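You operate a simulated robot arm through the tools that you are given. There is no shell and no other tool.

You run a simulated robot arm. Do the job below in one go: nothing can be reset, and whatever is moved stays where it is left.

Task
Move the thyme pot to the blue saucer, the basil pot to the white one, and wipe off both rings.
Fine: use the yellow cloth and put it back. Set down upright: what you pick out. What is to be rubbed or washed off counts as gone when no trace of it is left.

The check looks at the end state, three seconds after you hand in, the way a careful person would. Anything else that was tipped, shoved, dropped, spilled or broken makes it a failure. Flat cloth is picked up by pressing the open fingertips on it (5 to 10 N) and closing them slowly along it; thin cloth reads only 2 to 8 mm in the jaws.

Robot
A 7-joint arm with a two-finger parallel gripper, hanging from a carriage that runs on a rail from [0.002, -1.443] to [-0.001, 0.837] (x, y) and turns from -319 to 368 degrees about z. Base frame: it is fixed where the carriage stands at the start and does not move with it; the origin is on the floor, on the carriage's upright axis, x ahead of it, y to its left, z up; the surface under the hand at the start is at about z = 0.72. Readings come in m, degrees, newtons and seconds.
With the tool pointing down near the work surface it reaches from about 0.1 to 0.56 m from the robot's upright axis, wherever it stands. Its first joint turns from -166.0 to 166.0 degrees. Places, roughly: blue saucer [0.5, -0.4, 0.7]; far ring [0.5, 0, 0.7]; near ring [0.5, -0.2, 0.7]; white saucer [0.5, 0.2, 0.7]. Payload 3.91 kg.
The TCP is the grasp point between the finger pads, 0.03 m short of the fingertips. In the tool frame z runs along the fingers and y along their closing line. The gripper opens to 0.11 m. The fingers are 0.02 m wide and 0.01 m thick; the gripper's body (0.048 by 0.112 m) begins 0.055 m behind the TCP.
Orientation is that of the tool frame in the base frame, as a unit quaternion [x, y, z, w]. With the fingers straight down and closing along the base's y, the tool's x points along the base's -x, its y along +y and its z along -z.

Tools
- The arm moves only by the tool play_rows. Its arguments are lists of equal length, an entry for each row: "linear": the shift along the base's x, y, z in units of 500 mm (1.0 is 500 mm), a list of three; "angular": the turn, a rotation vector about the base's x, y, z in units of 60 degrees (1.0 is 60 degrees), a list of three. In form: {"linear": [[tx, ty, tz], ...], "angular": [[rx, ry, rz], ...]}. A call has 1 to 20 rows; each row is the pose to reach, as a shift and turn from the pose commanded when the call began. "fingers" is the closure, from 0 (fully open) to 1 (shut), set as the call begins (left out, the last holds). A call with a number of a shift or a turn outside -1 to 1 is refused whole. A row lasts 0.2 s, in which the tool goes at most 0.05 m and 8.6 degrees; a call with a longer step from one row to the next is refused whole, and so is a gripper value outside its range. Where a pose cannot be reached the arm comes as near as it can. A force on the tool above 80 N (or 10 N above the force at the start of the call, whichever is more), or a blocked arm, ends the call early, and 0.2 s more pass. The fingers move at their own pace (about 0.108 m/s each) and stop on an object; they squeeze with about 35 N. The grip force told is the motor's: it shows also when the fingers shut on nothing. Time passes only in rows, and 0.2 s behind the last, so rows that repeat a pose let the fingers close. The reply holds the time, the measured pose of the TCP, the force on the tool along the base axes, the opening and the grip force, in the units named above and with some noise, with the torque about the TCP (base axes, N m) and any sound that the robot's microphone picked up.
- Cameras (640 x 400 px; columns grow to the right, rows downward): "scene" is now at [0.2532, -0.0163, 1.614]; the picture's right is [-0.38, -0.92, 0.00], its down [-0.86, 0.36, -0.36] and it looks along [0.33, -0.14, -0.93] (base axes); focal length 292 px, centre (320, 200). "wrist" rides on the gripper at [0.072, 0.017, -0.103] in the tool frame; the picture's right is [-0.23, 0.97, 0.00], its down [-0.76, -0.18, -0.62] and it looks along [-0.61, -0.14, 0.78] (tool axes); focal length 222 px, centre (320, 200). There is no depth. A picture from a camera that has moved, and an enlarged one, comes with that camera's place and axes in the base frame and with its lens. The place of the scene camera against the robot may be out by one fixed shift of up to 0.012 m in any direction.
- camera(camera): a new picture of that camera. It takes no simulated time.
- move_column(by): slides the trunk up (or, below 0, down) by that many m; the arm and the scene camera ride with it, the base frame stays. It gives what a move gives, with no picture.
- roll_base(legs): drives the robot by 1 to 6 legs, each [ahead, left, turn to the left] in m, m and degrees, along the robot's own axes; the way and the turn of a leg run together, so that a leg with both is an arc; at most 1.5 m and 180 degrees a leg. The arm and the cameras ride along, it lands a little off, and it stops where it bumps. It keeps to its track: a leg is cut to what the track allows. It gives what a move gives.
- head_to(pan, tilt): turns the head with the scene camera to pan (to the left, within 155 degrees either way) and tilt (down, from -29 to 69), counted from straight ahead of the robot. It gives what a move gives.
- close_up(camera, box): a new picture of the part [left, top, right, bottom] of that camera's present view, enlarged. It takes no simulated time.
- sign_off(): hands the job in; it is judged then, once.

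Places have to be worked out from the pictures, the camera data and where the tool is seen. Open the gripper and draw the arm clear of the work before you hand the job in, unless the task says otherwise.

The tools are called as name(argument=value, ...) on one line, values as JSON. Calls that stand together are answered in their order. play_rows: Moves the arm, as the interface text tells. Its arguments: {"type":"object","properties":{"linear":{"type":"array"},"angular":{"type":"array"},"fingers":{"type":"number"}},"required":["linear","angular"]} The other tools are called the same way: move_column (by) slides the trunk up or down; roll_base (legs) drives the base; head_to (pan, tilt) turns the head that bears the scene camera; camera (camera) takes a picture; close_up (camera, box) takes an enlarged picture of a part of a camera's view; sign_off () hands the job in.

At the start:

```text
time_s: 0.0
eef_pos: [0.4965, -0.0699, 0.9939]
ee_rot: [0.0, 1.0, 0.0, 0.001]
force: [-0.8, 0.0, 0.3]
moment: [0.05, 0.01, -0.02]
grip_width: 0.11
grasp_force: 0.0
trunk travel left (down, up): [-0.316, 0.264]
robot x, y, heading: [0.0008, -0.0037, -0.3]
head pan, tilt: [-22.5, 68.8]
```

scene: 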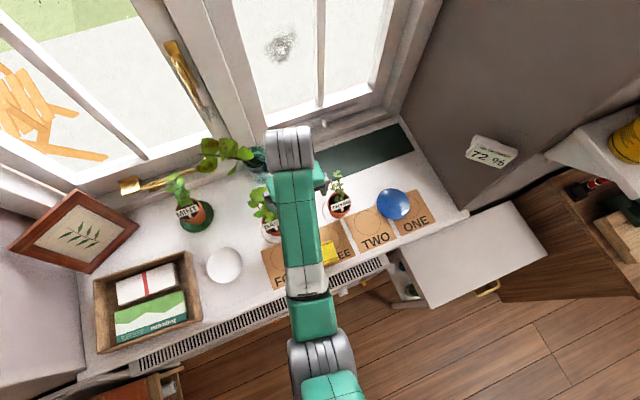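
wrist: 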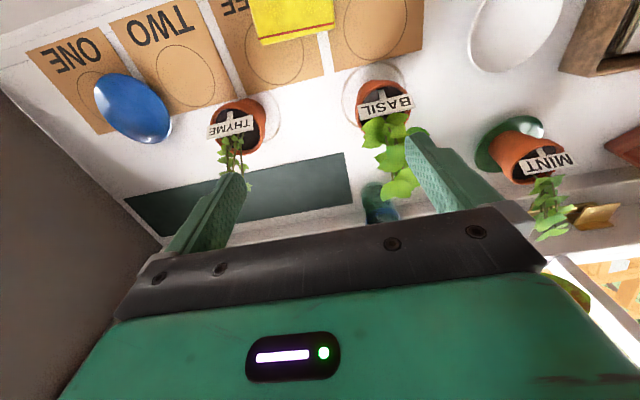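

The scene shows a windowsill with the thyme, basil and mint pots, blue and white saucers, labelled cardboard pieces and a yellow cloth. I'll zoom in for detail before moving.

close_up(camera="scene", box=[160, 130, 460, 317])

close_up(camera="wrist", box=[0, 0, 400, 250])

close_up(camera="wrist", box=[240, 0, 640, 250])

```text
2.13 times, centred on (310, 224) of scene
camera zoom: at [0.2532, -0.0163, 1.614], right [-0.38, -0.92, 0.0], down [-0.86, 0.36, -0.36], along [0.33, -0.14, -0.93], focal length 623 px, centre (341, 150)
```

zoom: 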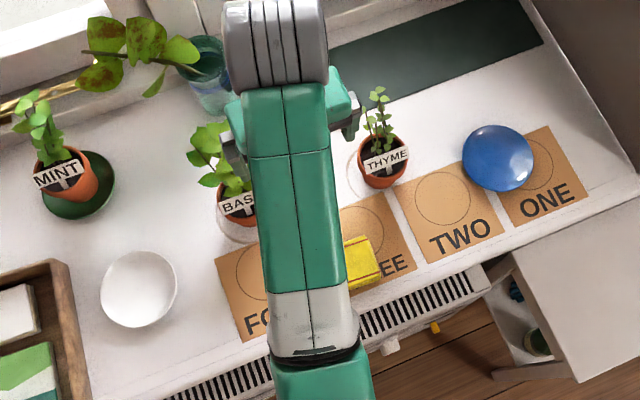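

```text
1.60 times, centred on (200, 125) of wrist
camera zoom: at [0.4244, -0.0528, 1.0955], right [0.23, 0.97, 0.0], down [0.76, -0.18, 0.62], along [0.61, -0.14, -0.78], focal length 355 px, centre (512, 320)
```

zoom: 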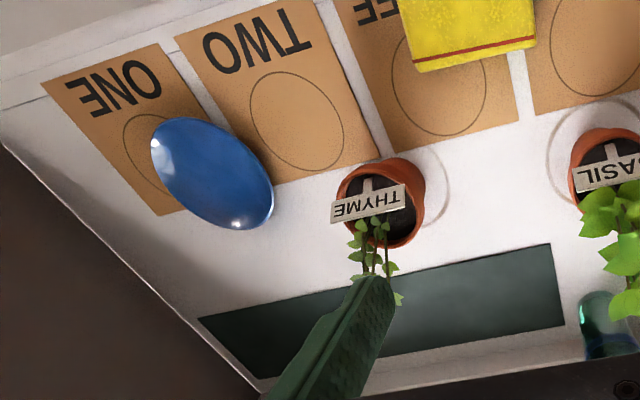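

```text
1.60 times, centred on (440, 125) of wrist
camera zoom: at [0.4244, -0.0528, 1.0955], right [0.23, 0.97, 0.0], down [0.76, -0.18, 0.62], along [0.61, -0.14, -0.78], focal length 355 px, centre (128, 320)
```

zoom: 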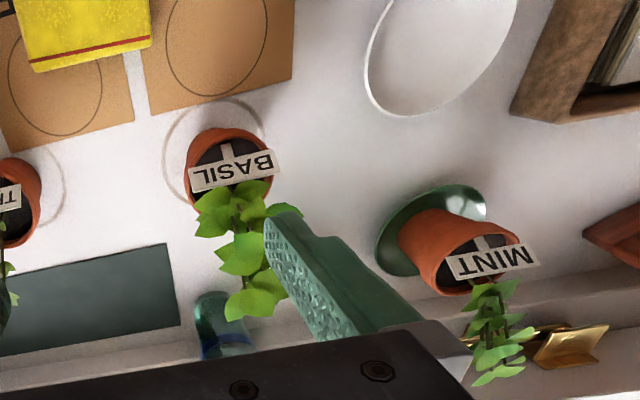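

The thyme pot is at about (0.51, -0.19), with the blue saucer around (0.465, -0.36) and the white one around (0.49, 0.20). I'll roll toward -y to get a second, unobstructed view and to measure by parallax.

roll_base(legs=[[0, -0.25, 0]])

```text
time_s: 1.8
eef_pos: [0.4961, -0.3274, 0.991]
ee_rot: [0.003, 1.0, 0.0, 0.001]
force: [-0.9, -0.1, 0.0]
moment: [-0.02, 0.0, 0.01]
grip_width: 0.1098
grasp_force: 0.1
trunk travel left (down, up): [-0.316, 0.264]
robot x, y, heading: [-0.0018, -0.2519, -0.2]
head pan, tilt: [-22.5, 68.8]
```

The carriage is now at y = -0.252 with the arm over the blue saucer side. I'll turn the head left so the camera sees the middle of the sill past the arm.

head_to(pan=20, tilt=60)

camera(camera="scene")

camera(camera="wrist")

```text
time_s: 2.9
eef_pos: [0.4964, -0.3254, 0.9917]
ee_rot: [0.002, 1.0, -0.001, 0.0]
force: [-0.5, 0.3, 0.7]
moment: [0.02, 0.0, 0.01]
grip_width: 0.1101
grasp_force: 0.0
trunk travel left (down, up): [-0.316, 0.264]
robot x, y, heading: [0.0029, -0.2516, -0.2]
head pan, tilt: [20.0, 60.0]
```

```text
taken
camera scene: at [0.2646, -0.2271, 1.6234], right [0.34, -0.94, 0.0], down [-0.82, -0.29, -0.5], along [0.47, 0.17, -0.87], focal length 292 px, centre (320, 200)
```

scene: 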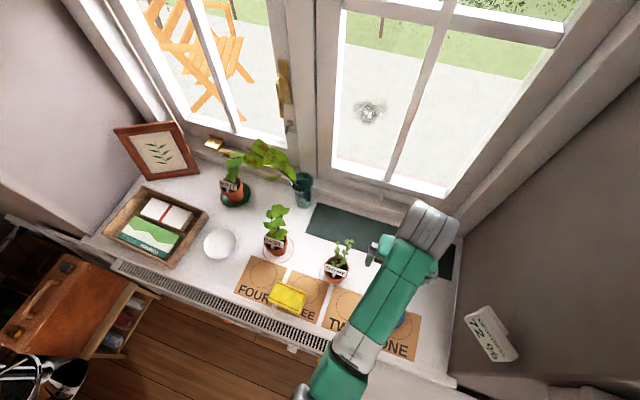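

```text
taken
camera wrist: at [0.4246, -0.3084, 1.0955], right [0.23, 0.97, 0.0], down [0.76, -0.18, 0.62], along [0.61, -0.14, -0.78], focal length 222 px, centre (320, 200)
```

wrist: 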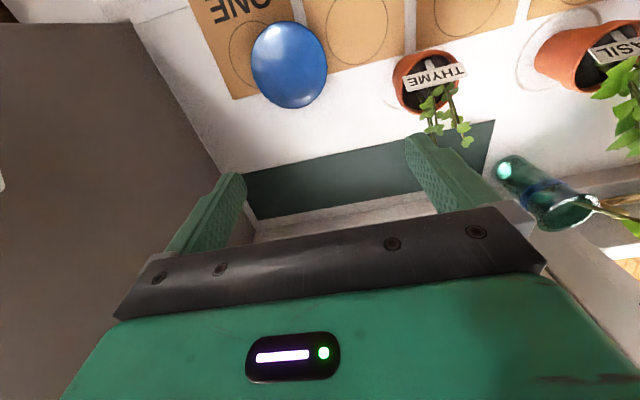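

close_up(camera="scene", box=[190, 190, 430, 340])

close_up(camera="scene", box=[230, 200, 380, 294])

close_up(camera="wrist", box=[200, 0, 520, 200])

```text
2.67 times, centred on (310, 265) of scene
camera zoom: at [0.2646, -0.2271, 1.6234], right [0.34, -0.94, 0.0], down [-0.82, -0.29, -0.5], along [0.47, 0.17, -0.87], focal length 779 px, centre (347, 27)
```

zoom: 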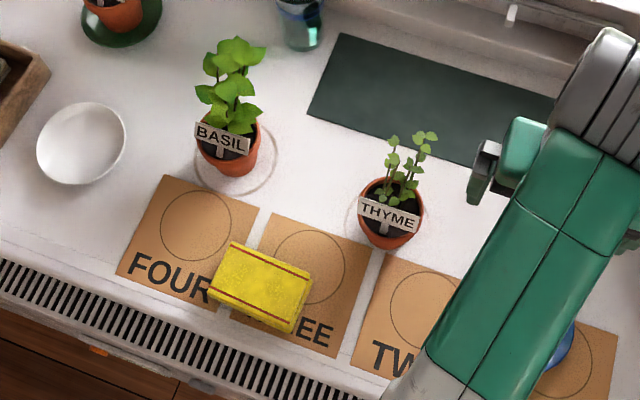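

```text
4.26 times, centred on (305, 247) of scene
camera zoom: at [0.2646, -0.2271, 1.6234], right [0.34, -0.94, 0.0], down [-0.82, -0.29, -0.5], along [0.47, 0.17, -0.87], focal length 1243 px, centre (384, 0)
```

zoom: 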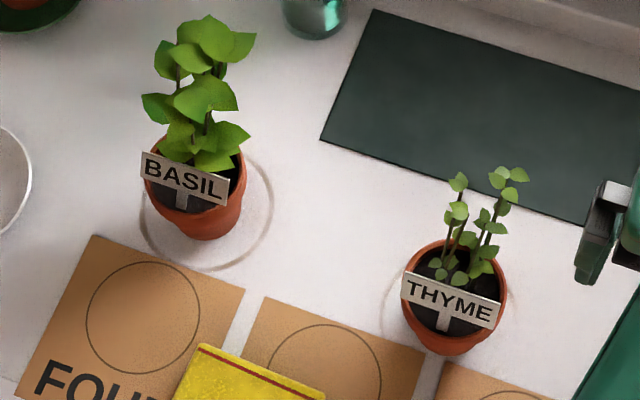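

```text
2.00 times, centred on (360, 100) of wrist
camera zoom: at [0.4246, -0.3084, 1.0955], right [0.23, 0.97, 0.0], down [0.76, -0.18, 0.62], along [0.61, -0.14, -0.78], focal length 444 px, centre (240, 400)
```

zoom: 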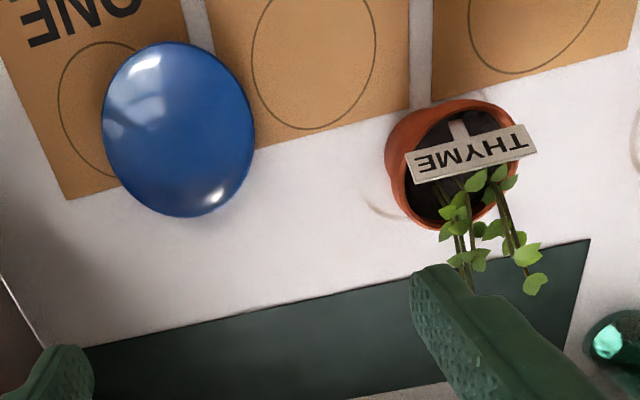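

The two wrist views put the thyme rim at about (0.511, -0.188), z ≈ 0.79, with a label just in front of and above it. Since the plants stand tall, I want a near-horizontal grasp from the front with the wrist camera on top, so I'll start turning the wrist about z and see whether it reaches.

play_rows(linear=[[0, 0, 0], [0, 0, 0], [0, 0, 0], [0, 0, 0], [0, 0, 0], [0, 0, 0], [0, 0, 0], [0, 0, 0]], angular=[[0, 0, 0.14], [0, 0, 0.28], [0, 0, 0.42], [0, 0, 0.56], [0, 0, 0.7], [0, 0, 0.84], [0, 0, 0.98], [0, 0, 0.98]], fingers=0)

```text
time_s: 4.7
eef_pos: [0.4974, -0.3261, 0.9922]
ee_rot: [-0.49, 0.872, 0.0, 0.0]
force: [-0.2, 0.4, 0.3]
moment: [0.01, -0.01, -0.05]
grip_width: 0.1098
grasp_force: 0.0
trunk travel left (down, up): [-0.316, 0.264]
robot x, y, heading: [-0.001, -0.2551, -0.4]
head pan, tilt: [20.0, 60.0]
```

The turn worked cleanly (about 59 degrees). I'll keep going in the same direction.

play_rows(linear=[[0, 0, 0], [0, 0, 0], [0, 0, 0], [0, 0, 0], [0, 0, 0], [0, 0, 0], [0, 0, 0], [0, 0, 0]], angular=[[0, 0, 0.14], [0, 0, 0.28], [0, 0, 0.42], [0, 0, 0.56], [0, 0, 0.7], [0, 0, 0.84], [0, 0, 0.98], [0, 0, 0.98]])

play_rows(linear=[[0, 0, 0], [0, 0, 0], [0, 0, 0], [0, 0, 0], [0, 0, 0], [0, 0, 0], [0, 0, 0], [0, 0, 0], [0, 0, 0]], angular=[[0, 0, 0.14], [0, 0, 0.28], [0, 0, 0.42], [0, 0, 0.56], [0, 0, 0.7], [0, 0, 0.84], [0, 0, 0.98], [0, 0, 1.0], [0, 0, 1.0]])

camera(camera="scene")

camera(camera="wrist")

```text
time_s: 6.5
eef_pos: [0.4977, -0.3259, 0.9926]
ee_rot: [0.855, -0.519, 0.0, 0.0]
force: [0.4, -0.4, -0.1]
moment: [0.0, 0.04, 0.01]
grip_width: 0.1103
grasp_force: 0.0
trunk travel left (down, up): [-0.316, 0.264]
robot x, y, heading: [0.0008, -0.2543, -0.4]
head pan, tilt: [20.0, 60.0]
```

```text
time_s: 8.5
eef_pos: [0.4988, -0.3252, 0.9924]
ee_rot: [1.0, -0.023, 0.0, -0.001]
force: [-0.7, 0.0, -0.1]
moment: [0.0, 0.01, 0.04]
grip_width: 0.1101
grasp_force: 0.1
trunk travel left (down, up): [-0.316, 0.264]
robot x, y, heading: [0.0005, -0.2554, -0.4]
head pan, tilt: [20.0, 60.0]
```

```text
taken
camera scene: at [0.2646, -0.227, 1.6234], right [0.34, -0.94, 0.0], down [-0.82, -0.29, -0.5], along [0.47, 0.17, -0.87], focal length 292 px, centre (320, 200)
```

scene: 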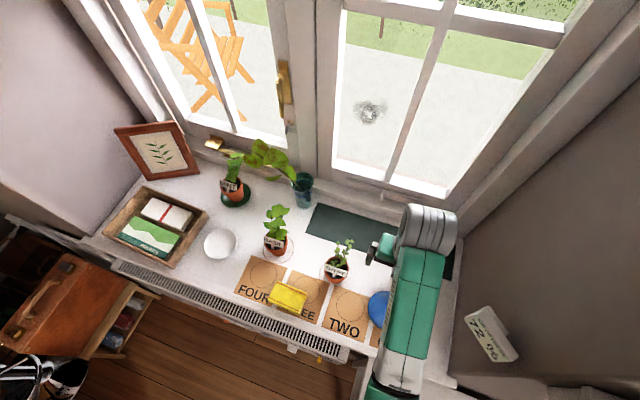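

```text
taken
camera wrist: at [0.5691, -0.3457, 1.0954], right [-0.27, -0.96, 0.0], down [-0.75, 0.21, 0.62], along [-0.6, 0.17, -0.78], focal length 222 px, centre (320, 200)
```

wrist: 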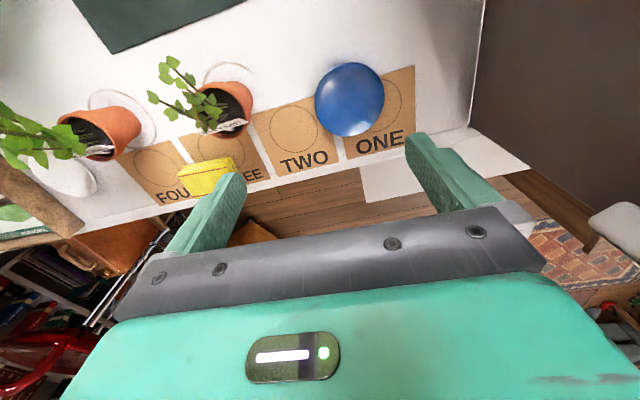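

The gripper is flipped, with the wrist camera now on the far side and 2.5 degrees of yaw left. I'll fix that yaw, then pitch the fingers forward about -60 degrees while moving back in front of the thyme pot at a safe height.

play_rows(linear=[[-0.04, 0.04, 0], [-0.08, 0.08, 0], [-0.08, 0.08, 0]], angular=[[0, 0, 0.02], [0, 0, 0.043], [0, 0, 0.043]])

play_rows(linear=[[-0.02, 0.024, 0], [-0.04, 0.048, 0], [-0.06, 0.072, 0], [-0.08, 0.096, 0], [-0.1, 0.12, 0], [-0.12, 0.144, 0], [-0.14, 0.168, 0], [-0.16, 0.196, 0], [-0.16, 0.196, 0]], angular=[[0, -0.13, 0], [0, -0.26, 0], [0, -0.39, 0], [0, -0.52, 0], [0, -0.65, 0], [0, -0.78, 0], [0, -0.91, 0], [0, -1.0, 0], [0, -1.0, 0]])

camera(camera="scene")

camera(camera="wrist")

```text
time_s: 9.3
eef_pos: [0.4579, -0.2859, 0.9917]
ee_rot: [1.0, -0.001, 0.001, 0.0]
force: [1.1, 0.3, -0.4]
moment: [0.0, 0.01, 0.0]
grip_width: 0.1101
grasp_force: 0.0
trunk travel left (down, up): [-0.316, 0.264]
robot x, y, heading: [-0.0004, -0.2527, -0.0]
head pan, tilt: [20.0, 60.0]
```

```text
time_s: 11.3
eef_pos: [0.3772, -0.1876, 0.9929]
ee_rot: [0.865, -0.001, 0.501, -0.001]
force: [-0.1, 0.5, -0.5]
moment: [-0.01, 0.0, -0.01]
grip_width: 0.1097
grasp_force: 0.0
trunk travel left (down, up): [-0.316, 0.264]
robot x, y, heading: [-0.0013, -0.2527, -0.4]
head pan, tilt: [20.0, 60.0]
```

```text
taken
camera scene: at [0.2646, -0.2271, 1.6234], right [0.34, -0.94, 0.0], down [-0.82, -0.29, -0.5], along [0.47, 0.17, -0.87], focal length 292 px, centre (320, 200)
```

scene: 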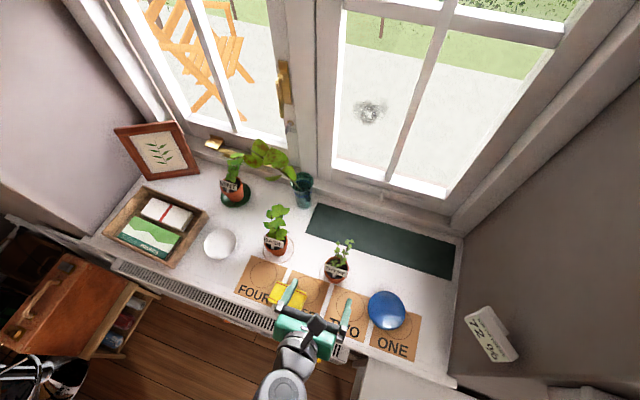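

```text
taken
camera wrist: at [0.3229, -0.2047, 1.1064], right [-0.11, -0.97, -0.2], down [-0.92, 0.18, -0.35], along [0.38, 0.14, -0.92], focal length 222 px, centre (320, 200)
```

wrist: 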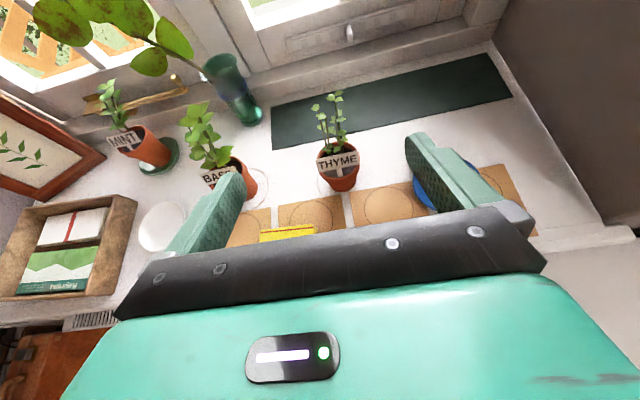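

The hand is now pitched 60 degrees forward with the camera on top, and the thyme pot shows between the fingers. I'll zoom in to refine its position and shape, and check the blue saucer.

close_up(camera="wrist", box=[240, 70, 440, 195])

close_up(camera="scene", box=[230, 220, 430, 345])

```text
3.20 times, centred on (340, 132) of wrist
camera zoom: at [0.3229, -0.2047, 1.1064], right [-0.11, -0.97, -0.2], down [-0.92, 0.18, -0.35], along [0.38, 0.14, -0.92], focal length 711 px, centre (256, 416)
```

zoom: 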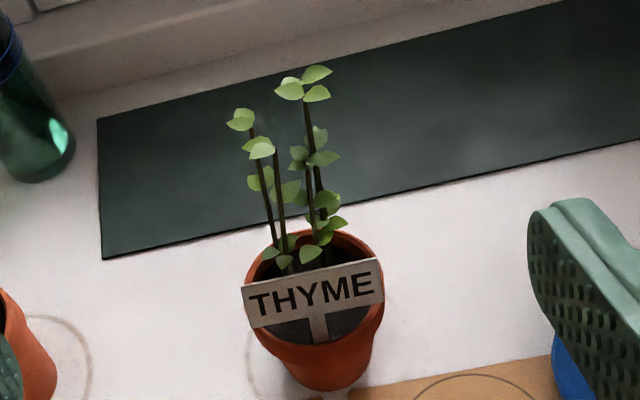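

```text
3.20 times, centred on (330, 282) of scene
camera zoom: at [0.2646, -0.2271, 1.6234], right [0.34, -0.94, 0.0], down [-0.82, -0.29, -0.5], along [0.47, 0.17, -0.87], focal length 935 px, centre (288, -64)
```

zoom: 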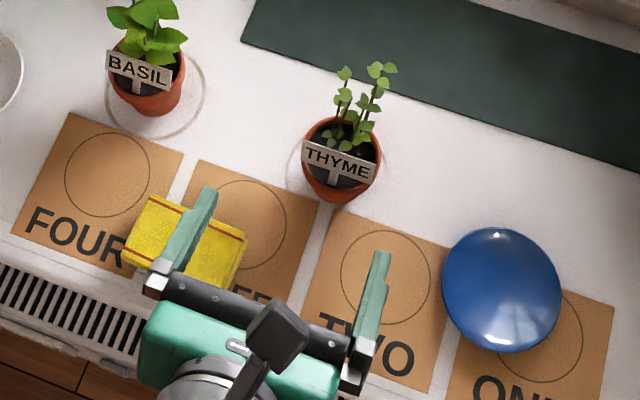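

The thyme rim reads about 0.071 m wide, centred near (0.514, -0.190). I'll zoom in on both saucers to see whether they are dished upright.

close_up(camera="scene", box=[350, 280, 430, 330])

close_up(camera="scene", box=[180, 215, 260, 265])

close_up(camera="scene", box=[230, 255, 330, 318])

```text
8.00 times, centred on (390, 305) of scene
camera zoom: at [0.2646, -0.2271, 1.6234], right [0.34, -0.94, 0.0], down [-0.82, -0.29, -0.5], along [0.47, 0.17, -0.87], focal length 2337 px, centre (-240, -640)
```

zoom: 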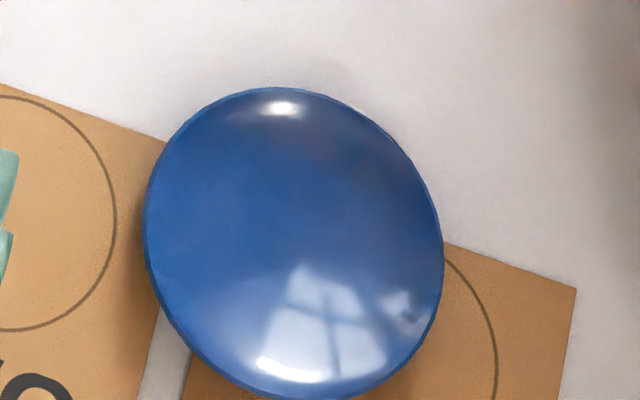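

```text
8.00 times, centred on (220, 240) of scene
camera zoom: at [0.2646, -0.2271, 1.6234], right [0.34, -0.94, 0.0], down [-0.82, -0.29, -0.5], along [0.47, 0.17, -0.87], focal length 2337 px, centre (1120, -120)
```

zoom: 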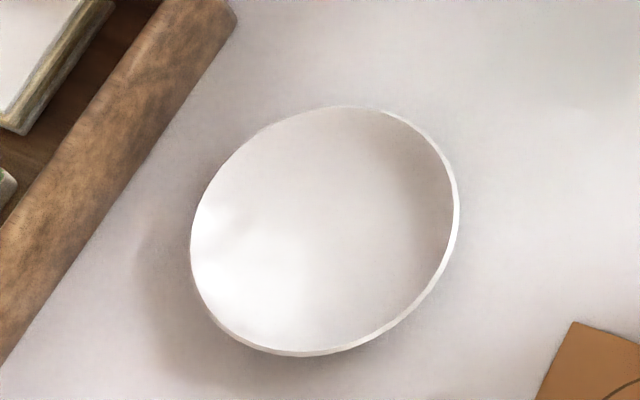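

```text
6.35 times, centred on (280, 286) of scene
camera zoom: at [0.2646, -0.2271, 1.6234], right [0.34, -0.94, 0.0], down [-0.82, -0.29, -0.5], along [0.47, 0.17, -0.87], focal length 1855 px, centre (574, -349)
```

zoom: 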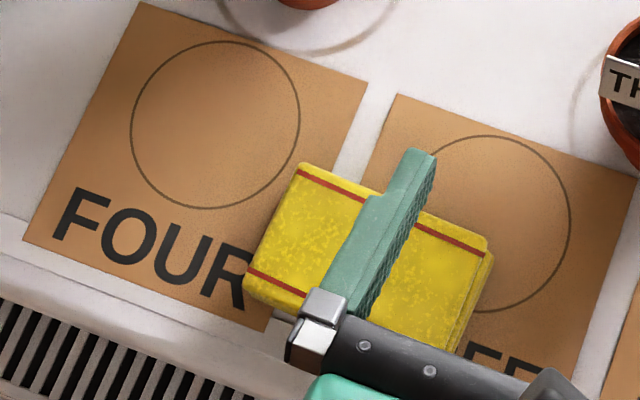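

Both saucers are upright dishes and the cloth is a folded pad at about x 0.37–0.44, y -0.124 to -0.03. I'll lower the hand in front of the thyme pot with a little more pitch, keeping the fingertips short of it, and look again.

play_rows(linear=[[0, 0, -0.06], [0.01, -0.002, -0.12], [0.02, -0.004, -0.18], [0.03, -0.006, -0.24], [0.03, -0.006, -0.3], [0.03, -0.006, -0.36], [0.03, -0.006, -0.4], [0.03, -0.006, -0.4]], angular=[[0, -0.04, 0], [0, -0.08, 0], [0, -0.1, 0], [0, -0.12, 0], [0, -0.12, 0], [0, -0.12, 0], [0, -0.12, 0], [0, -0.12, 0]])

camera(camera="wrist")

camera(camera="scene")

```text
time_s: 13.1
eef_pos: [0.3911, -0.1901, 0.7924]
ee_rot: [0.833, -0.001, 0.554, 0.0]
force: [0.7, -0.5, -0.2]
moment: [-0.01, -0.02, 0.0]
grip_width: 0.1099
grasp_force: 0.1
trunk travel left (down, up): [-0.316, 0.264]
robot x, y, heading: [-0.0013, -0.2544, -0.5]
head pan, tilt: [20.0, 60.0]
```

```text
taken
camera wrist: at [0.3232, -0.2064, 0.8994], right [-0.09, -0.97, -0.21], down [-0.87, 0.18, -0.46], along [0.49, 0.14, -0.86], focal length 222 px, centre (320, 200)
```

wrist: 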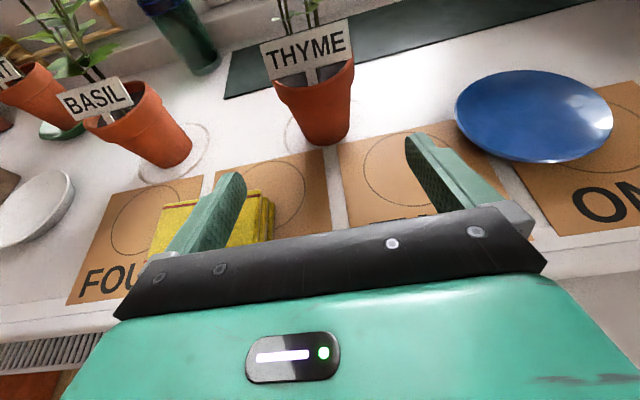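

```text
taken
camera scene: at [0.2646, -0.2271, 1.6234], right [0.34, -0.94, 0.0], down [-0.82, -0.29, -0.5], along [0.47, 0.17, -0.87], focal length 292 px, centre (320, 200)
```

scene: 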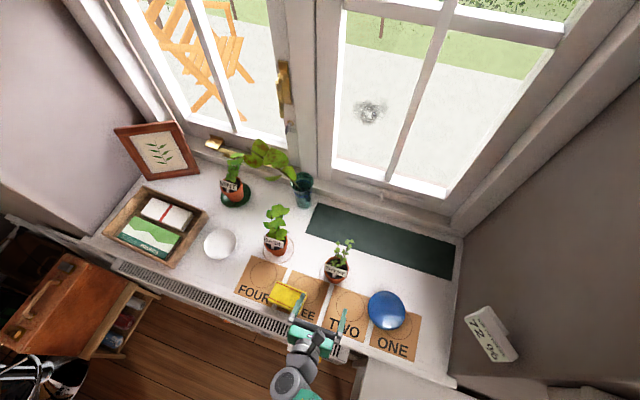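

close_up(camera="wrist", box=[60, 10, 380, 210])

close_up(camera="wrist", box=[240, 10, 400, 110])

close_up(camera="scene", box=[230, 220, 430, 345])

```text
2.00 times, centred on (220, 110) of wrist
camera zoom: at [0.3232, -0.2064, 0.8994], right [-0.09, -0.97, -0.21], down [-0.87, 0.18, -0.46], along [0.49, 0.14, -0.86], focal length 444 px, centre (520, 380)
```

zoom: 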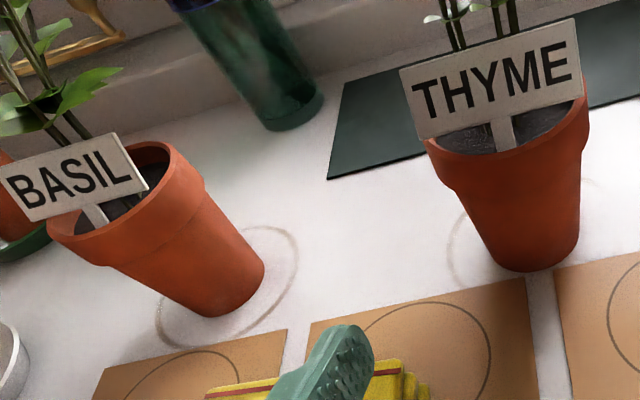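

```text
4.00 times, centred on (320, 60) of wrist
camera zoom: at [0.3232, -0.2064, 0.8994], right [-0.09, -0.97, -0.21], down [-0.87, 0.18, -0.46], along [0.49, 0.14, -0.86], focal length 888 px, centre (320, 760)
```

zoom: 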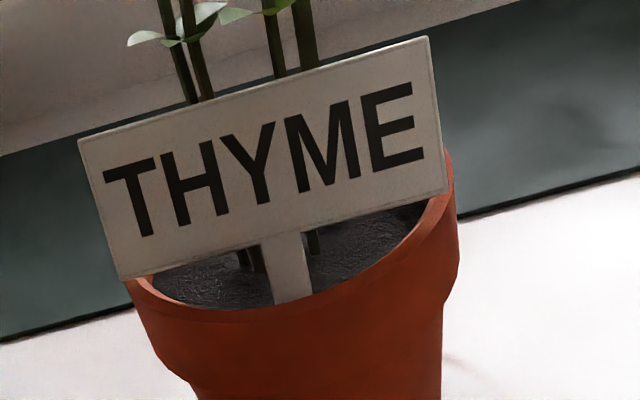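

```text
3.20 times, centred on (330, 282) of scene
camera zoom: at [0.2646, -0.2271, 1.6234], right [0.34, -0.94, 0.0], down [-0.82, -0.29, -0.5], along [0.47, 0.17, -0.87], focal length 935 px, centre (288, -64)
```

zoom: 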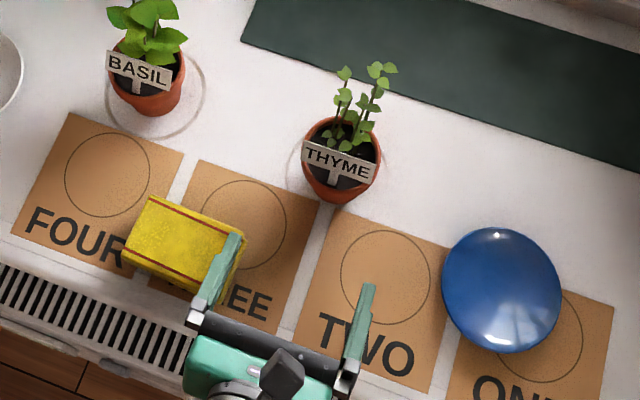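

The pot has a rim band at about z 0.768–0.792 and a label just above it, centred near (0.514, -0.192). I'll flatten the hand to about 78 degrees so the fingers pass below the label, and advance partway at z ≈ 0.775.

play_rows(linear=[[0, -0.002, -0.015], [0, -0.004, -0.03], [0.04, -0.004, -0.034], [0.08, -0.004, -0.034], [0.12, -0.004, -0.034], [0.12, -0.004, -0.034]], angular=[[0, -0.09, 0], [0, -0.18, 0], [0, -0.18, 0], [0, -0.18, 0], [0, -0.18, 0], [0, -0.18, 0]])

camera(camera="wrist")

close_up(camera="scene", box=[260, 220, 420, 320])

```text
time_s: 14.5
eef_pos: [0.4528, -0.1927, 0.7751]
ee_rot: [0.777, 0.0, 0.63, -0.001]
force: [0.7, 0.4, 0.8]
moment: [0.01, 0.0, 0.02]
grip_width: 0.1101
grasp_force: 0.1
trunk travel left (down, up): [-0.316, 0.264]
robot x, y, heading: [0.0014, -0.2504, -0.2]
head pan, tilt: [20.0, 60.0]
```

```text
taken
camera wrist: at [0.3664, -0.2099, 0.868], right [-0.05, -0.97, -0.22], down [-0.77, 0.18, -0.62], along [0.64, 0.14, -0.76], focal length 222 px, centre (320, 200)
```

wrist: 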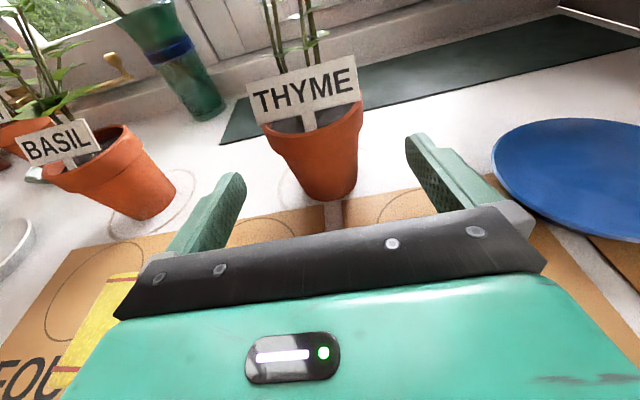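

```text
4.00 times, centred on (340, 270) of scene
camera zoom: at [0.2647, -0.2271, 1.6234], right [0.34, -0.94, 0.0], down [-0.81, -0.29, -0.5], along [0.47, 0.17, -0.87], focal length 1169 px, centre (240, -80)
```

zoom: 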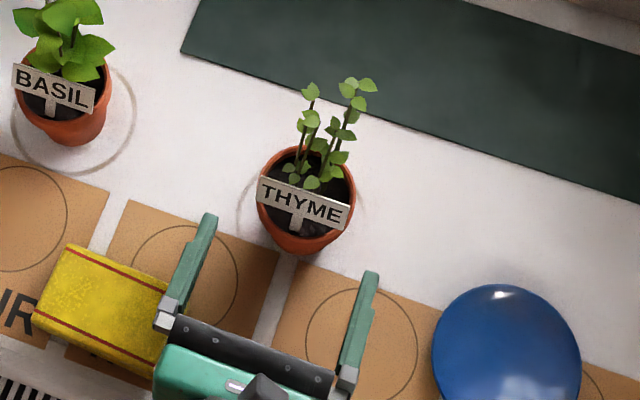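

Projected into the wrist view, the pot lies on the tool axis to within about 1 mm. I'll advance 62 mm so the pads straddle the rim, then check before closing.

play_rows(linear=[[0.03, 0, 0], [0.06, 0, 0], [0.09, 0, 0], [0.115, 0, 0], [0.126, 0, 0], [0.126, 0, 0]], angular=[[0, 0, 0], [0, 0, 0], [0, 0, 0], [0, 0, 0], [0, 0, 0], [0, 0, 0]])

camera(camera="wrist")

close_up(camera="scene", box=[260, 220, 420, 320])

```text
time_s: 15.9
eef_pos: [0.5146, -0.193, 0.7753]
ee_rot: [0.777, 0.0, 0.629, -0.001]
force: [0.5, -0.9, -0.2]
moment: [0.04, 0.0, 0.0]
grip_width: 0.11
grasp_force: 0.1
trunk travel left (down, up): [-0.316, 0.264]
robot x, y, heading: [0.0001, -0.2542, -0.5]
head pan, tilt: [20.0, 60.0]
```

```text
taken
camera wrist: at [0.4287, -0.2094, 0.867], right [-0.05, -0.97, -0.22], down [-0.77, 0.18, -0.62], along [0.64, 0.14, -0.76], focal length 222 px, centre (320, 200)
```

wrist: 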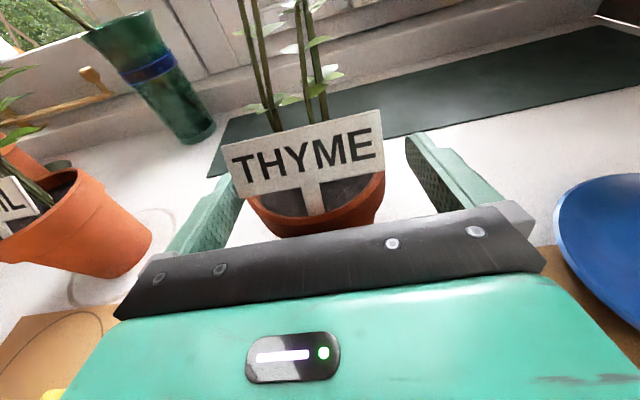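

```text
4.00 times, centred on (340, 270) of scene
camera zoom: at [0.2646, -0.2271, 1.6234], right [0.34, -0.94, 0.0], down [-0.82, -0.29, -0.5], along [0.47, 0.17, -0.87], focal length 1169 px, centre (240, -80)
```

zoom: 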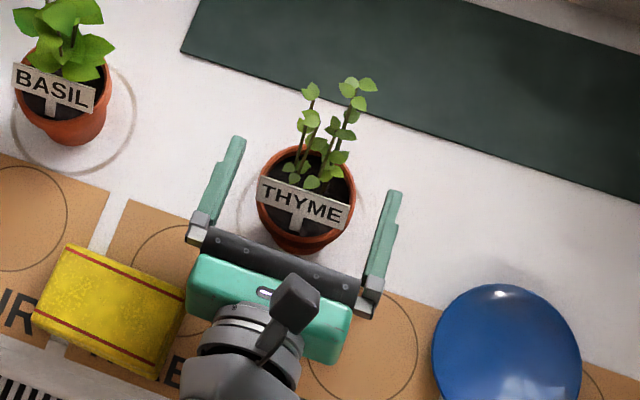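

The fingers straddle the rim evenly, and the pot centre is about 8 mm ahead of the TCP. I'll advance 5 mm and then close on the rim.

play_rows(linear=[[0.01, 0, 0], [0.01, 0, 0]], angular=[[0, 0, 0], [0, 0, 0]])

play_rows(linear=[[0, 0, 0], [0, 0, 0], [0, 0, 0], [0, 0, 0]], angular=[[0, 0, 0], [0, 0, 0], [0, 0, 0], [0, 0, 0]], fingers=0.6)

camera(camera="wrist")

close_up(camera="scene", box=[260, 220, 420, 320])

```text
time_s: 16.5
eef_pos: [0.5199, -0.1927, 0.775]
ee_rot: [0.777, -0.001, 0.63, 0.0]
force: [-0.3, -0.3, -0.1]
moment: [0.03, 0.01, 0.0]
grip_width: 0.11
grasp_force: 0.0
trunk travel left (down, up): [-0.316, 0.264]
robot x, y, heading: [0.0, -0.2533, -0.4]
head pan, tilt: [20.0, 60.0]
```

```text
time_s: 17.5
eef_pos: [0.5194, -0.1931, 0.7757]
ee_rot: [0.777, 0.0, 0.63, -0.001]
force: [-0.5, 0.4, -0.3]
moment: [-0.03, -0.06, 0.05]
grip_width: 0.0712
grasp_force: 34.7
trunk travel left (down, up): [-0.316, 0.264]
robot x, y, heading: [-0.003, -0.2576, -0.4]
head pan, tilt: [20.0, 60.0]
```

```text
taken
camera wrist: at [0.4337, -0.2095, 0.8671], right [-0.05, -0.97, -0.22], down [-0.77, 0.18, -0.62], along [0.64, 0.14, -0.76], focal length 222 px, centre (320, 200)
```

wrist: 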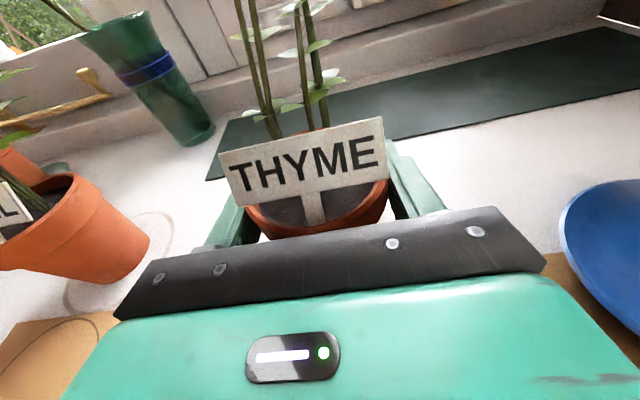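

```text
4.00 times, centred on (340, 270) of scene
camera zoom: at [0.2646, -0.2271, 1.6234], right [0.34, -0.94, 0.0], down [-0.82, -0.29, -0.5], along [0.47, 0.17, -0.87], focal length 1169 px, centre (240, -80)
```

zoom: 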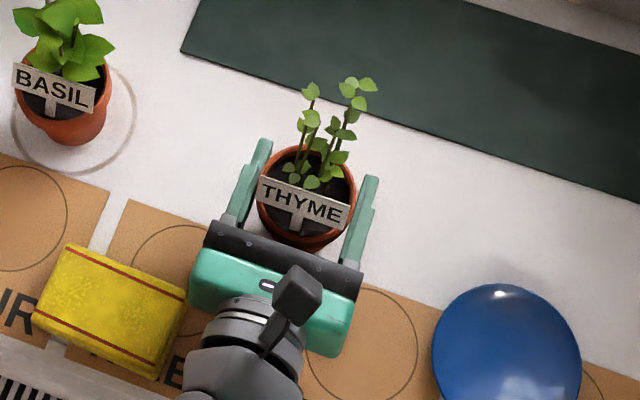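

The pot is gripped (71 mm, 35 N) and hasn't shifted. I'll lift it straight up slowly and check it hangs upright.

play_rows(linear=[[0, 0, 0.02], [0, 0, 0.05], [0, 0, 0.08], [0, 0, 0.11], [0, 0, 0.14], [0, 0, 0.16], [0, 0, 0.16]], angular=[[0, 0, 0], [0, 0, 0], [0, 0, 0], [0, 0, 0], [0, 0, 0], [0, 0, 0], [0, 0, 0]])

camera(camera="wrist")

close_up(camera="scene", box=[240, 210, 440, 335])

```text
time_s: 19.1
eef_pos: [0.5195, -0.1935, 0.8555]
ee_rot: [0.777, -0.001, 0.629, 0.0]
force: [0.4, 0.4, -2.5]
moment: [-0.03, 0.0, 0.02]
grip_width: 0.0713
grasp_force: 35.2
trunk travel left (down, up): [-0.316, 0.264]
robot x, y, heading: [0.0014, -0.2537, -0.5]
head pan, tilt: [20.0, 60.0]
```

```text
taken
camera wrist: at [0.4333, -0.2097, 0.9471], right [-0.05, -0.97, -0.22], down [-0.77, 0.18, -0.62], along [0.64, 0.14, -0.76], focal length 222 px, centre (320, 200)
```

wrist: 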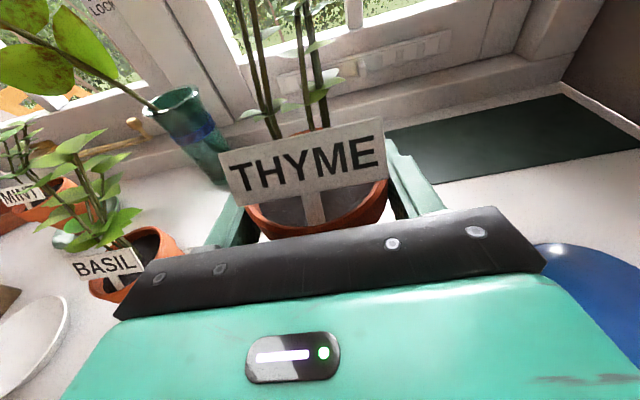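

```text
3.20 times, centred on (340, 272) of scene
camera zoom: at [0.2645, -0.2271, 1.6233], right [0.34, -0.94, 0.0], down [-0.82, -0.29, -0.5], along [0.47, 0.17, -0.87], focal length 935 px, centre (256, -32)
```

zoom: 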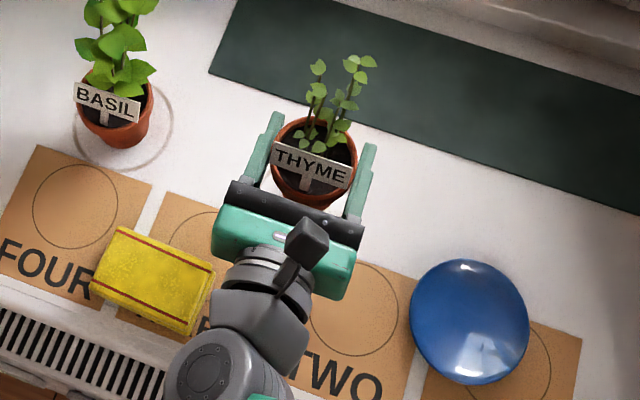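

The pot hangs upright and weighs about 0.25 kg. The blue saucer centre works out to about (0.468, -0.366), so I'll carry the pot over it at this height and re-check.

play_rows(linear=[[-0.01, -0.03, 0], [-0.03, -0.09, 0], [-0.05, -0.15, 0], [-0.07, -0.21, 0], [-0.09, -0.27, 0], [-0.1, -0.32, 0], [-0.109, -0.345, 0], [-0.109, -0.345, 0]], angular=[[0, 0, 0], [0, 0, 0], [0, 0, 0], [0, 0, 0], [0, 0, 0], [0, 0, 0], [0, 0, 0], [0, 0, 0]])

camera(camera="wrist")

close_up(camera="scene", box=[300, 230, 460, 330])

```text
time_s: 20.9
eef_pos: [0.4645, -0.365, 0.8544]
ee_rot: [0.777, -0.001, 0.63, 0.0]
force: [0.0, -0.6, -3.2]
moment: [0.02, 0.02, -0.02]
grip_width: 0.0711
grasp_force: 34.5
trunk travel left (down, up): [-0.316, 0.264]
robot x, y, heading: [0.0005, -0.2546, -0.5]
head pan, tilt: [20.0, 60.0]
```

```text
taken
camera wrist: at [0.3788, -0.3824, 0.9469], right [-0.05, -0.97, -0.22], down [-0.77, 0.18, -0.62], along [0.64, 0.14, -0.76], focal length 222 px, centre (320, 200)
```

wrist: 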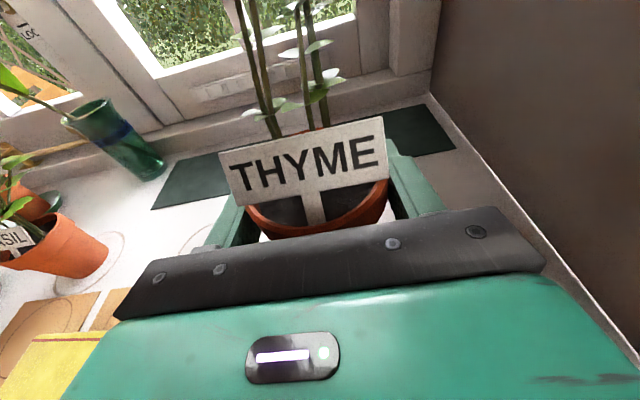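

```text
4.00 times, centred on (380, 280) of scene
camera zoom: at [0.2645, -0.2271, 1.6233], right [0.34, -0.94, 0.0], down [-0.82, -0.29, -0.5], along [0.47, 0.17, -0.87], focal length 1169 px, centre (80, -120)
```

zoom: 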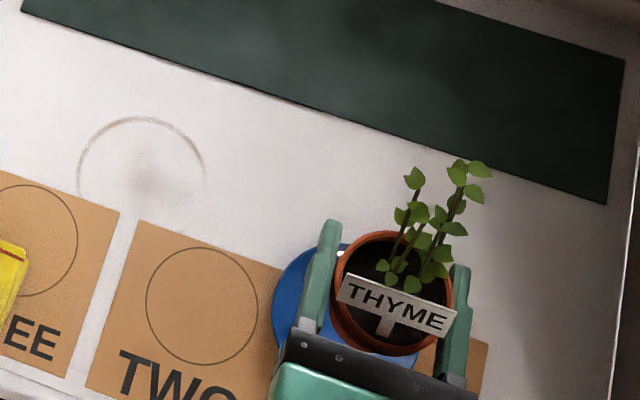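

The pot is centred over the saucer to within about 2 mm by the corrected scene view. I'll lower it to just above the dish and check again.

play_rows(linear=[[0, 0, -0.03], [0, 0, -0.06], [0, 0, -0.09], [0, 0, -0.096], [0, 0, -0.096]], angular=[[0, 0, 0], [0, 0, 0], [0, 0, 0], [0, 0, 0], [0, 0, 0]])

close_up(camera="scene", box=[330, 240, 450, 315])

camera(camera="wrist")

```text
time_s: 22.1
eef_pos: [0.4648, -0.3655, 0.8069]
ee_rot: [0.777, -0.001, 0.63, 0.0]
force: [-1.0, 0.2, -2.2]
moment: [-0.01, -0.03, 0.02]
grip_width: 0.0706
grasp_force: 35.0
trunk travel left (down, up): [-0.316, 0.264]
robot x, y, heading: [0.002, -0.2562, -0.1]
head pan, tilt: [20.0, 60.0]
```

```text
5.33 times, centred on (390, 278) of scene
camera zoom: at [0.2645, -0.2271, 1.6233], right [0.34, -0.94, 0.0], down [-0.82, -0.29, -0.5], along [0.47, 0.17, -0.87], focal length 1558 px, centre (-53, -213)
```

zoom: 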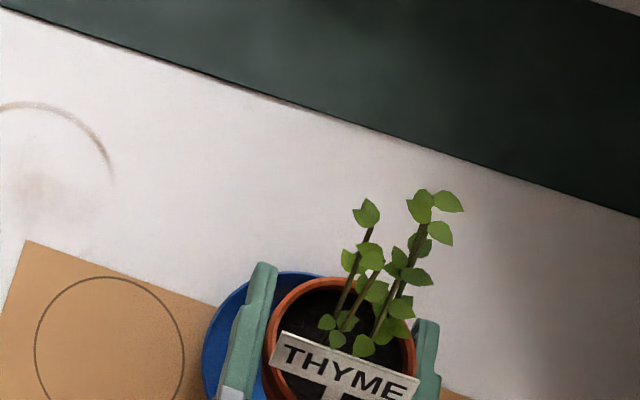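

```text
taken
camera wrist: at [0.3789, -0.3822, 0.8987], right [-0.05, -0.97, -0.22], down [-0.77, 0.18, -0.62], along [0.64, 0.14, -0.76], focal length 222 px, centre (320, 200)
```

wrist: 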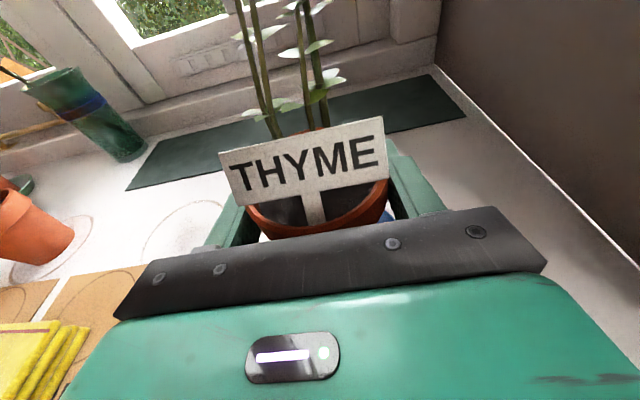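

The alignment holds: the projected pot and saucer centres match the image. I'll lower in small steps and watch the force for contact.

play_rows(linear=[[0, 0, -0.015], [0, 0, -0.03], [0, 0, -0.034], [0, 0, -0.034]], angular=[[0, 0, 0], [0, 0, 0], [0, 0, 0], [0, 0, 0]])

play_rows(linear=[[0, 0, -0.004], [0, 0, -0.006], [0, 0, -0.006]], angular=[[0, 0, 0], [0, 0, 0], [0, 0, 0]])

```text
time_s: 23.1
eef_pos: [0.465, -0.3648, 0.7898]
ee_rot: [0.777, -0.001, 0.629, 0.0]
force: [-0.2, -0.2, -2.7]
moment: [-0.02, -0.01, 0.01]
grip_width: 0.071
grasp_force: 35.3
trunk travel left (down, up): [-0.316, 0.264]
robot x, y, heading: [-0.0047, -0.252, -0.2]
head pan, tilt: [20.0, 60.0]
```

```text
time_s: 23.9
eef_pos: [0.4646, -0.3657, 0.7873]
ee_rot: [0.777, 0.0, 0.629, -0.001]
force: [0.3, 0.7, -2.6]
moment: [0.0, -0.04, 0.03]
grip_width: 0.071
grasp_force: 34.8
trunk travel left (down, up): [-0.316, 0.264]
robot x, y, heading: [-0.0028, -0.2515, -0.4]
head pan, tilt: [20.0, 60.0]
```

Still hanging freely at z = 0.787 (force about -2.6 N). I'll continue down in 2 mm increments.

play_rows(linear=[[0, 0, -0.004], [0, 0, -0.004]], angular=[[0, 0, 0], [0, 0, 0]])

play_rows(linear=[[0, 0, -0.004], [0, 0, -0.004]], angular=[[0, 0, 0], [0, 0, 0]])

```text
time_s: 24.5
eef_pos: [0.4655, -0.365, 0.785]
ee_rot: [0.777, -0.001, 0.63, 0.0]
force: [0.6, -0.4, -3.0]
moment: [-0.05, 0.0, -0.01]
grip_width: 0.0711
grasp_force: 34.7
trunk travel left (down, up): [-0.316, 0.264]
robot x, y, heading: [0.0036, -0.2589, -0.4]
head pan, tilt: [20.0, 60.0]
```

```text
time_s: 25.1
eef_pos: [0.4654, -0.3642, 0.7844]
ee_rot: [0.777, 0.0, 0.629, -0.001]
force: [0.5, -0.4, -3.0]
moment: [-0.06, -0.01, 0.01]
grip_width: 0.0709
grasp_force: 35.0
trunk travel left (down, up): [-0.316, 0.264]
robot x, y, heading: [0.0009, -0.2551, -0.4]
head pan, tilt: [20.0, 60.0]
```

No contact yet at about 0.783–0.784. I'll keep stepping down.

play_rows(linear=[[0, 0, -0.004], [0, 0, -0.004]], angular=[[0, 0, 0], [0, 0, 0]])

play_rows(linear=[[0, 0, -0.003], [0, 0, -0.003]], angular=[[0, 0, 0], [0, 0, 0]])

```text
time_s: 25.7
eef_pos: [0.4652, -0.3667, 0.7809]
ee_rot: [0.777, -0.001, 0.629, 0.0]
force: [-0.5, -0.7, -0.7]
moment: [-0.08, 0.02, -0.04]
grip_width: 0.071
grasp_force: 34.5
trunk travel left (down, up): [-0.316, 0.264]
robot x, y, heading: [-0.0007, -0.2548, -0.2]
head pan, tilt: [20.0, 60.0]
```

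```text
time_s: 26.3
eef_pos: [0.4662, -0.366, 0.781]
ee_rot: [0.776, -0.001, 0.63, 0.0]
force: [-5.9, 1.1, 21.3]
moment: [0.01, 0.59, -0.01]
grip_width: 0.0709
grasp_force: 34.7
trunk travel left (down, up): [-0.316, 0.264]
robot x, y, heading: [0.0018, -0.2563, -0.4]
head pan, tilt: [20.0, 60.0]
```

Contact was made at about z = 0.780 (21 N). I'll back off 1 mm to relieve the load before releasing.

play_rows(linear=[[0, 0, 0.002], [0, 0, 0.002]], angular=[[0, 0, 0], [0, 0, 0]])

close_up(camera="scene", box=[330, 240, 450, 315])

camera(camera="wrist")

```text
time_s: 26.9
eef_pos: [0.4649, -0.3647, 0.7812]
ee_rot: [0.777, -0.001, 0.629, 0.0]
force: [-1.6, 1.8, 13.3]
moment: [0.1, 0.17, 0.0]
grip_width: 0.0711
grasp_force: 35.0
trunk travel left (down, up): [-0.316, 0.264]
robot x, y, heading: [0.0033, -0.2542, -0.4]
head pan, tilt: [20.0, 60.0]
```

```text
5.33 times, centred on (390, 278) of scene
camera zoom: at [0.2649, -0.227, 1.6234], right [0.34, -0.94, 0.0], down [-0.81, -0.29, -0.5], along [0.47, 0.17, -0.87], focal length 1558 px, centre (-53, -213)
```

zoom: 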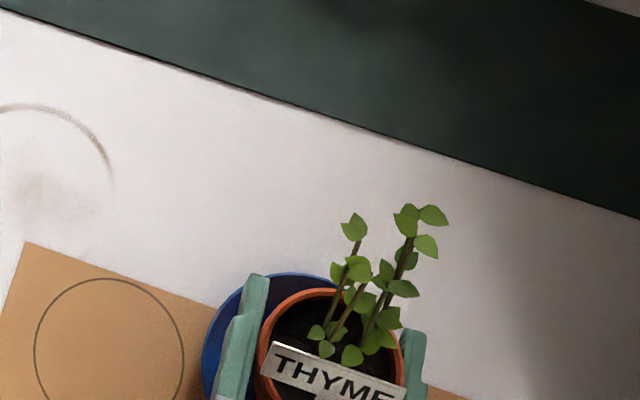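

```text
taken
camera wrist: at [0.3798, -0.3823, 0.8735], right [-0.05, -0.97, -0.22], down [-0.77, 0.18, -0.62], along [0.64, 0.14, -0.76], focal length 222 px, centre (320, 200)
```

wrist: 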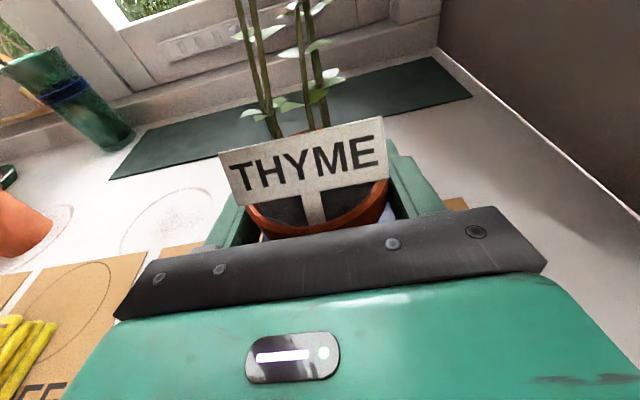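

About 13 N of load remains. I'll relieve another 1 mm and aim the head at the saucer for a clearer view.

play_rows(linear=[[0, 0, 0.0015], [0, 0, 0.0015]], angular=[[0, 0, 0], [0, 0, 0]])

head_to(pan=-15, tilt=66)

camera(camera="scene")

```text
time_s: 27.5
eef_pos: [0.4665, -0.3659, 0.7815]
ee_rot: [0.777, -0.001, 0.629, 0.0]
force: [2.3, 0.0, 4.3]
moment: [-0.05, -0.15, 0.01]
grip_width: 0.0709
grasp_force: 34.7
trunk travel left (down, up): [-0.316, 0.264]
robot x, y, heading: [-0.0006, -0.2501, -0.4]
head pan, tilt: [20.0, 60.0]
```

```text
time_s: 28.5
eef_pos: [0.4645, -0.3653, 0.7812]
ee_rot: [0.777, -0.001, 0.63, 0.0]
force: [0.2, -0.1, 2.0]
moment: [0.05, 0.0, 0.03]
grip_width: 0.0711
grasp_force: 35.4
trunk travel left (down, up): [-0.316, 0.264]
robot x, y, heading: [-0.0036, -0.257, -0.3]
head pan, tilt: [-15.0, 66.0]
```

```text
taken
camera scene: at [0.2594, -0.2652, 1.6168], right [-0.26, -0.96, 0.0], down [-0.88, 0.24, -0.41], along [0.39, -0.11, -0.91], focal length 292 px, centre (320, 200)
```

scene: 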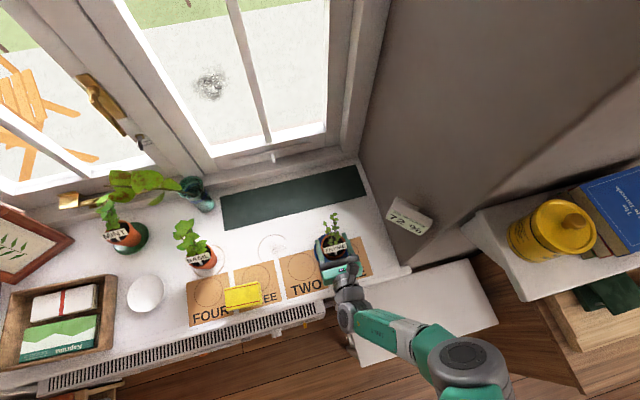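

close_up(camera="scene", box=[280, 190, 400, 265])

```text
5.33 times, centred on (340, 228) of scene
camera zoom: at [0.2594, -0.2652, 1.6168], right [-0.26, -0.96, 0.0], down [-0.88, 0.24, -0.41], along [0.39, -0.11, -0.91], focal length 1558 px, centre (213, 53)
```

zoom: 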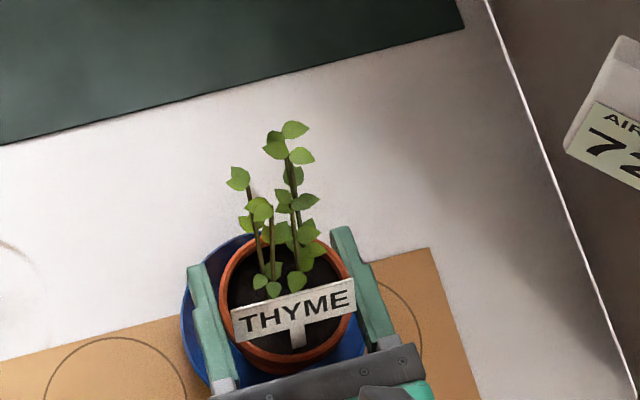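

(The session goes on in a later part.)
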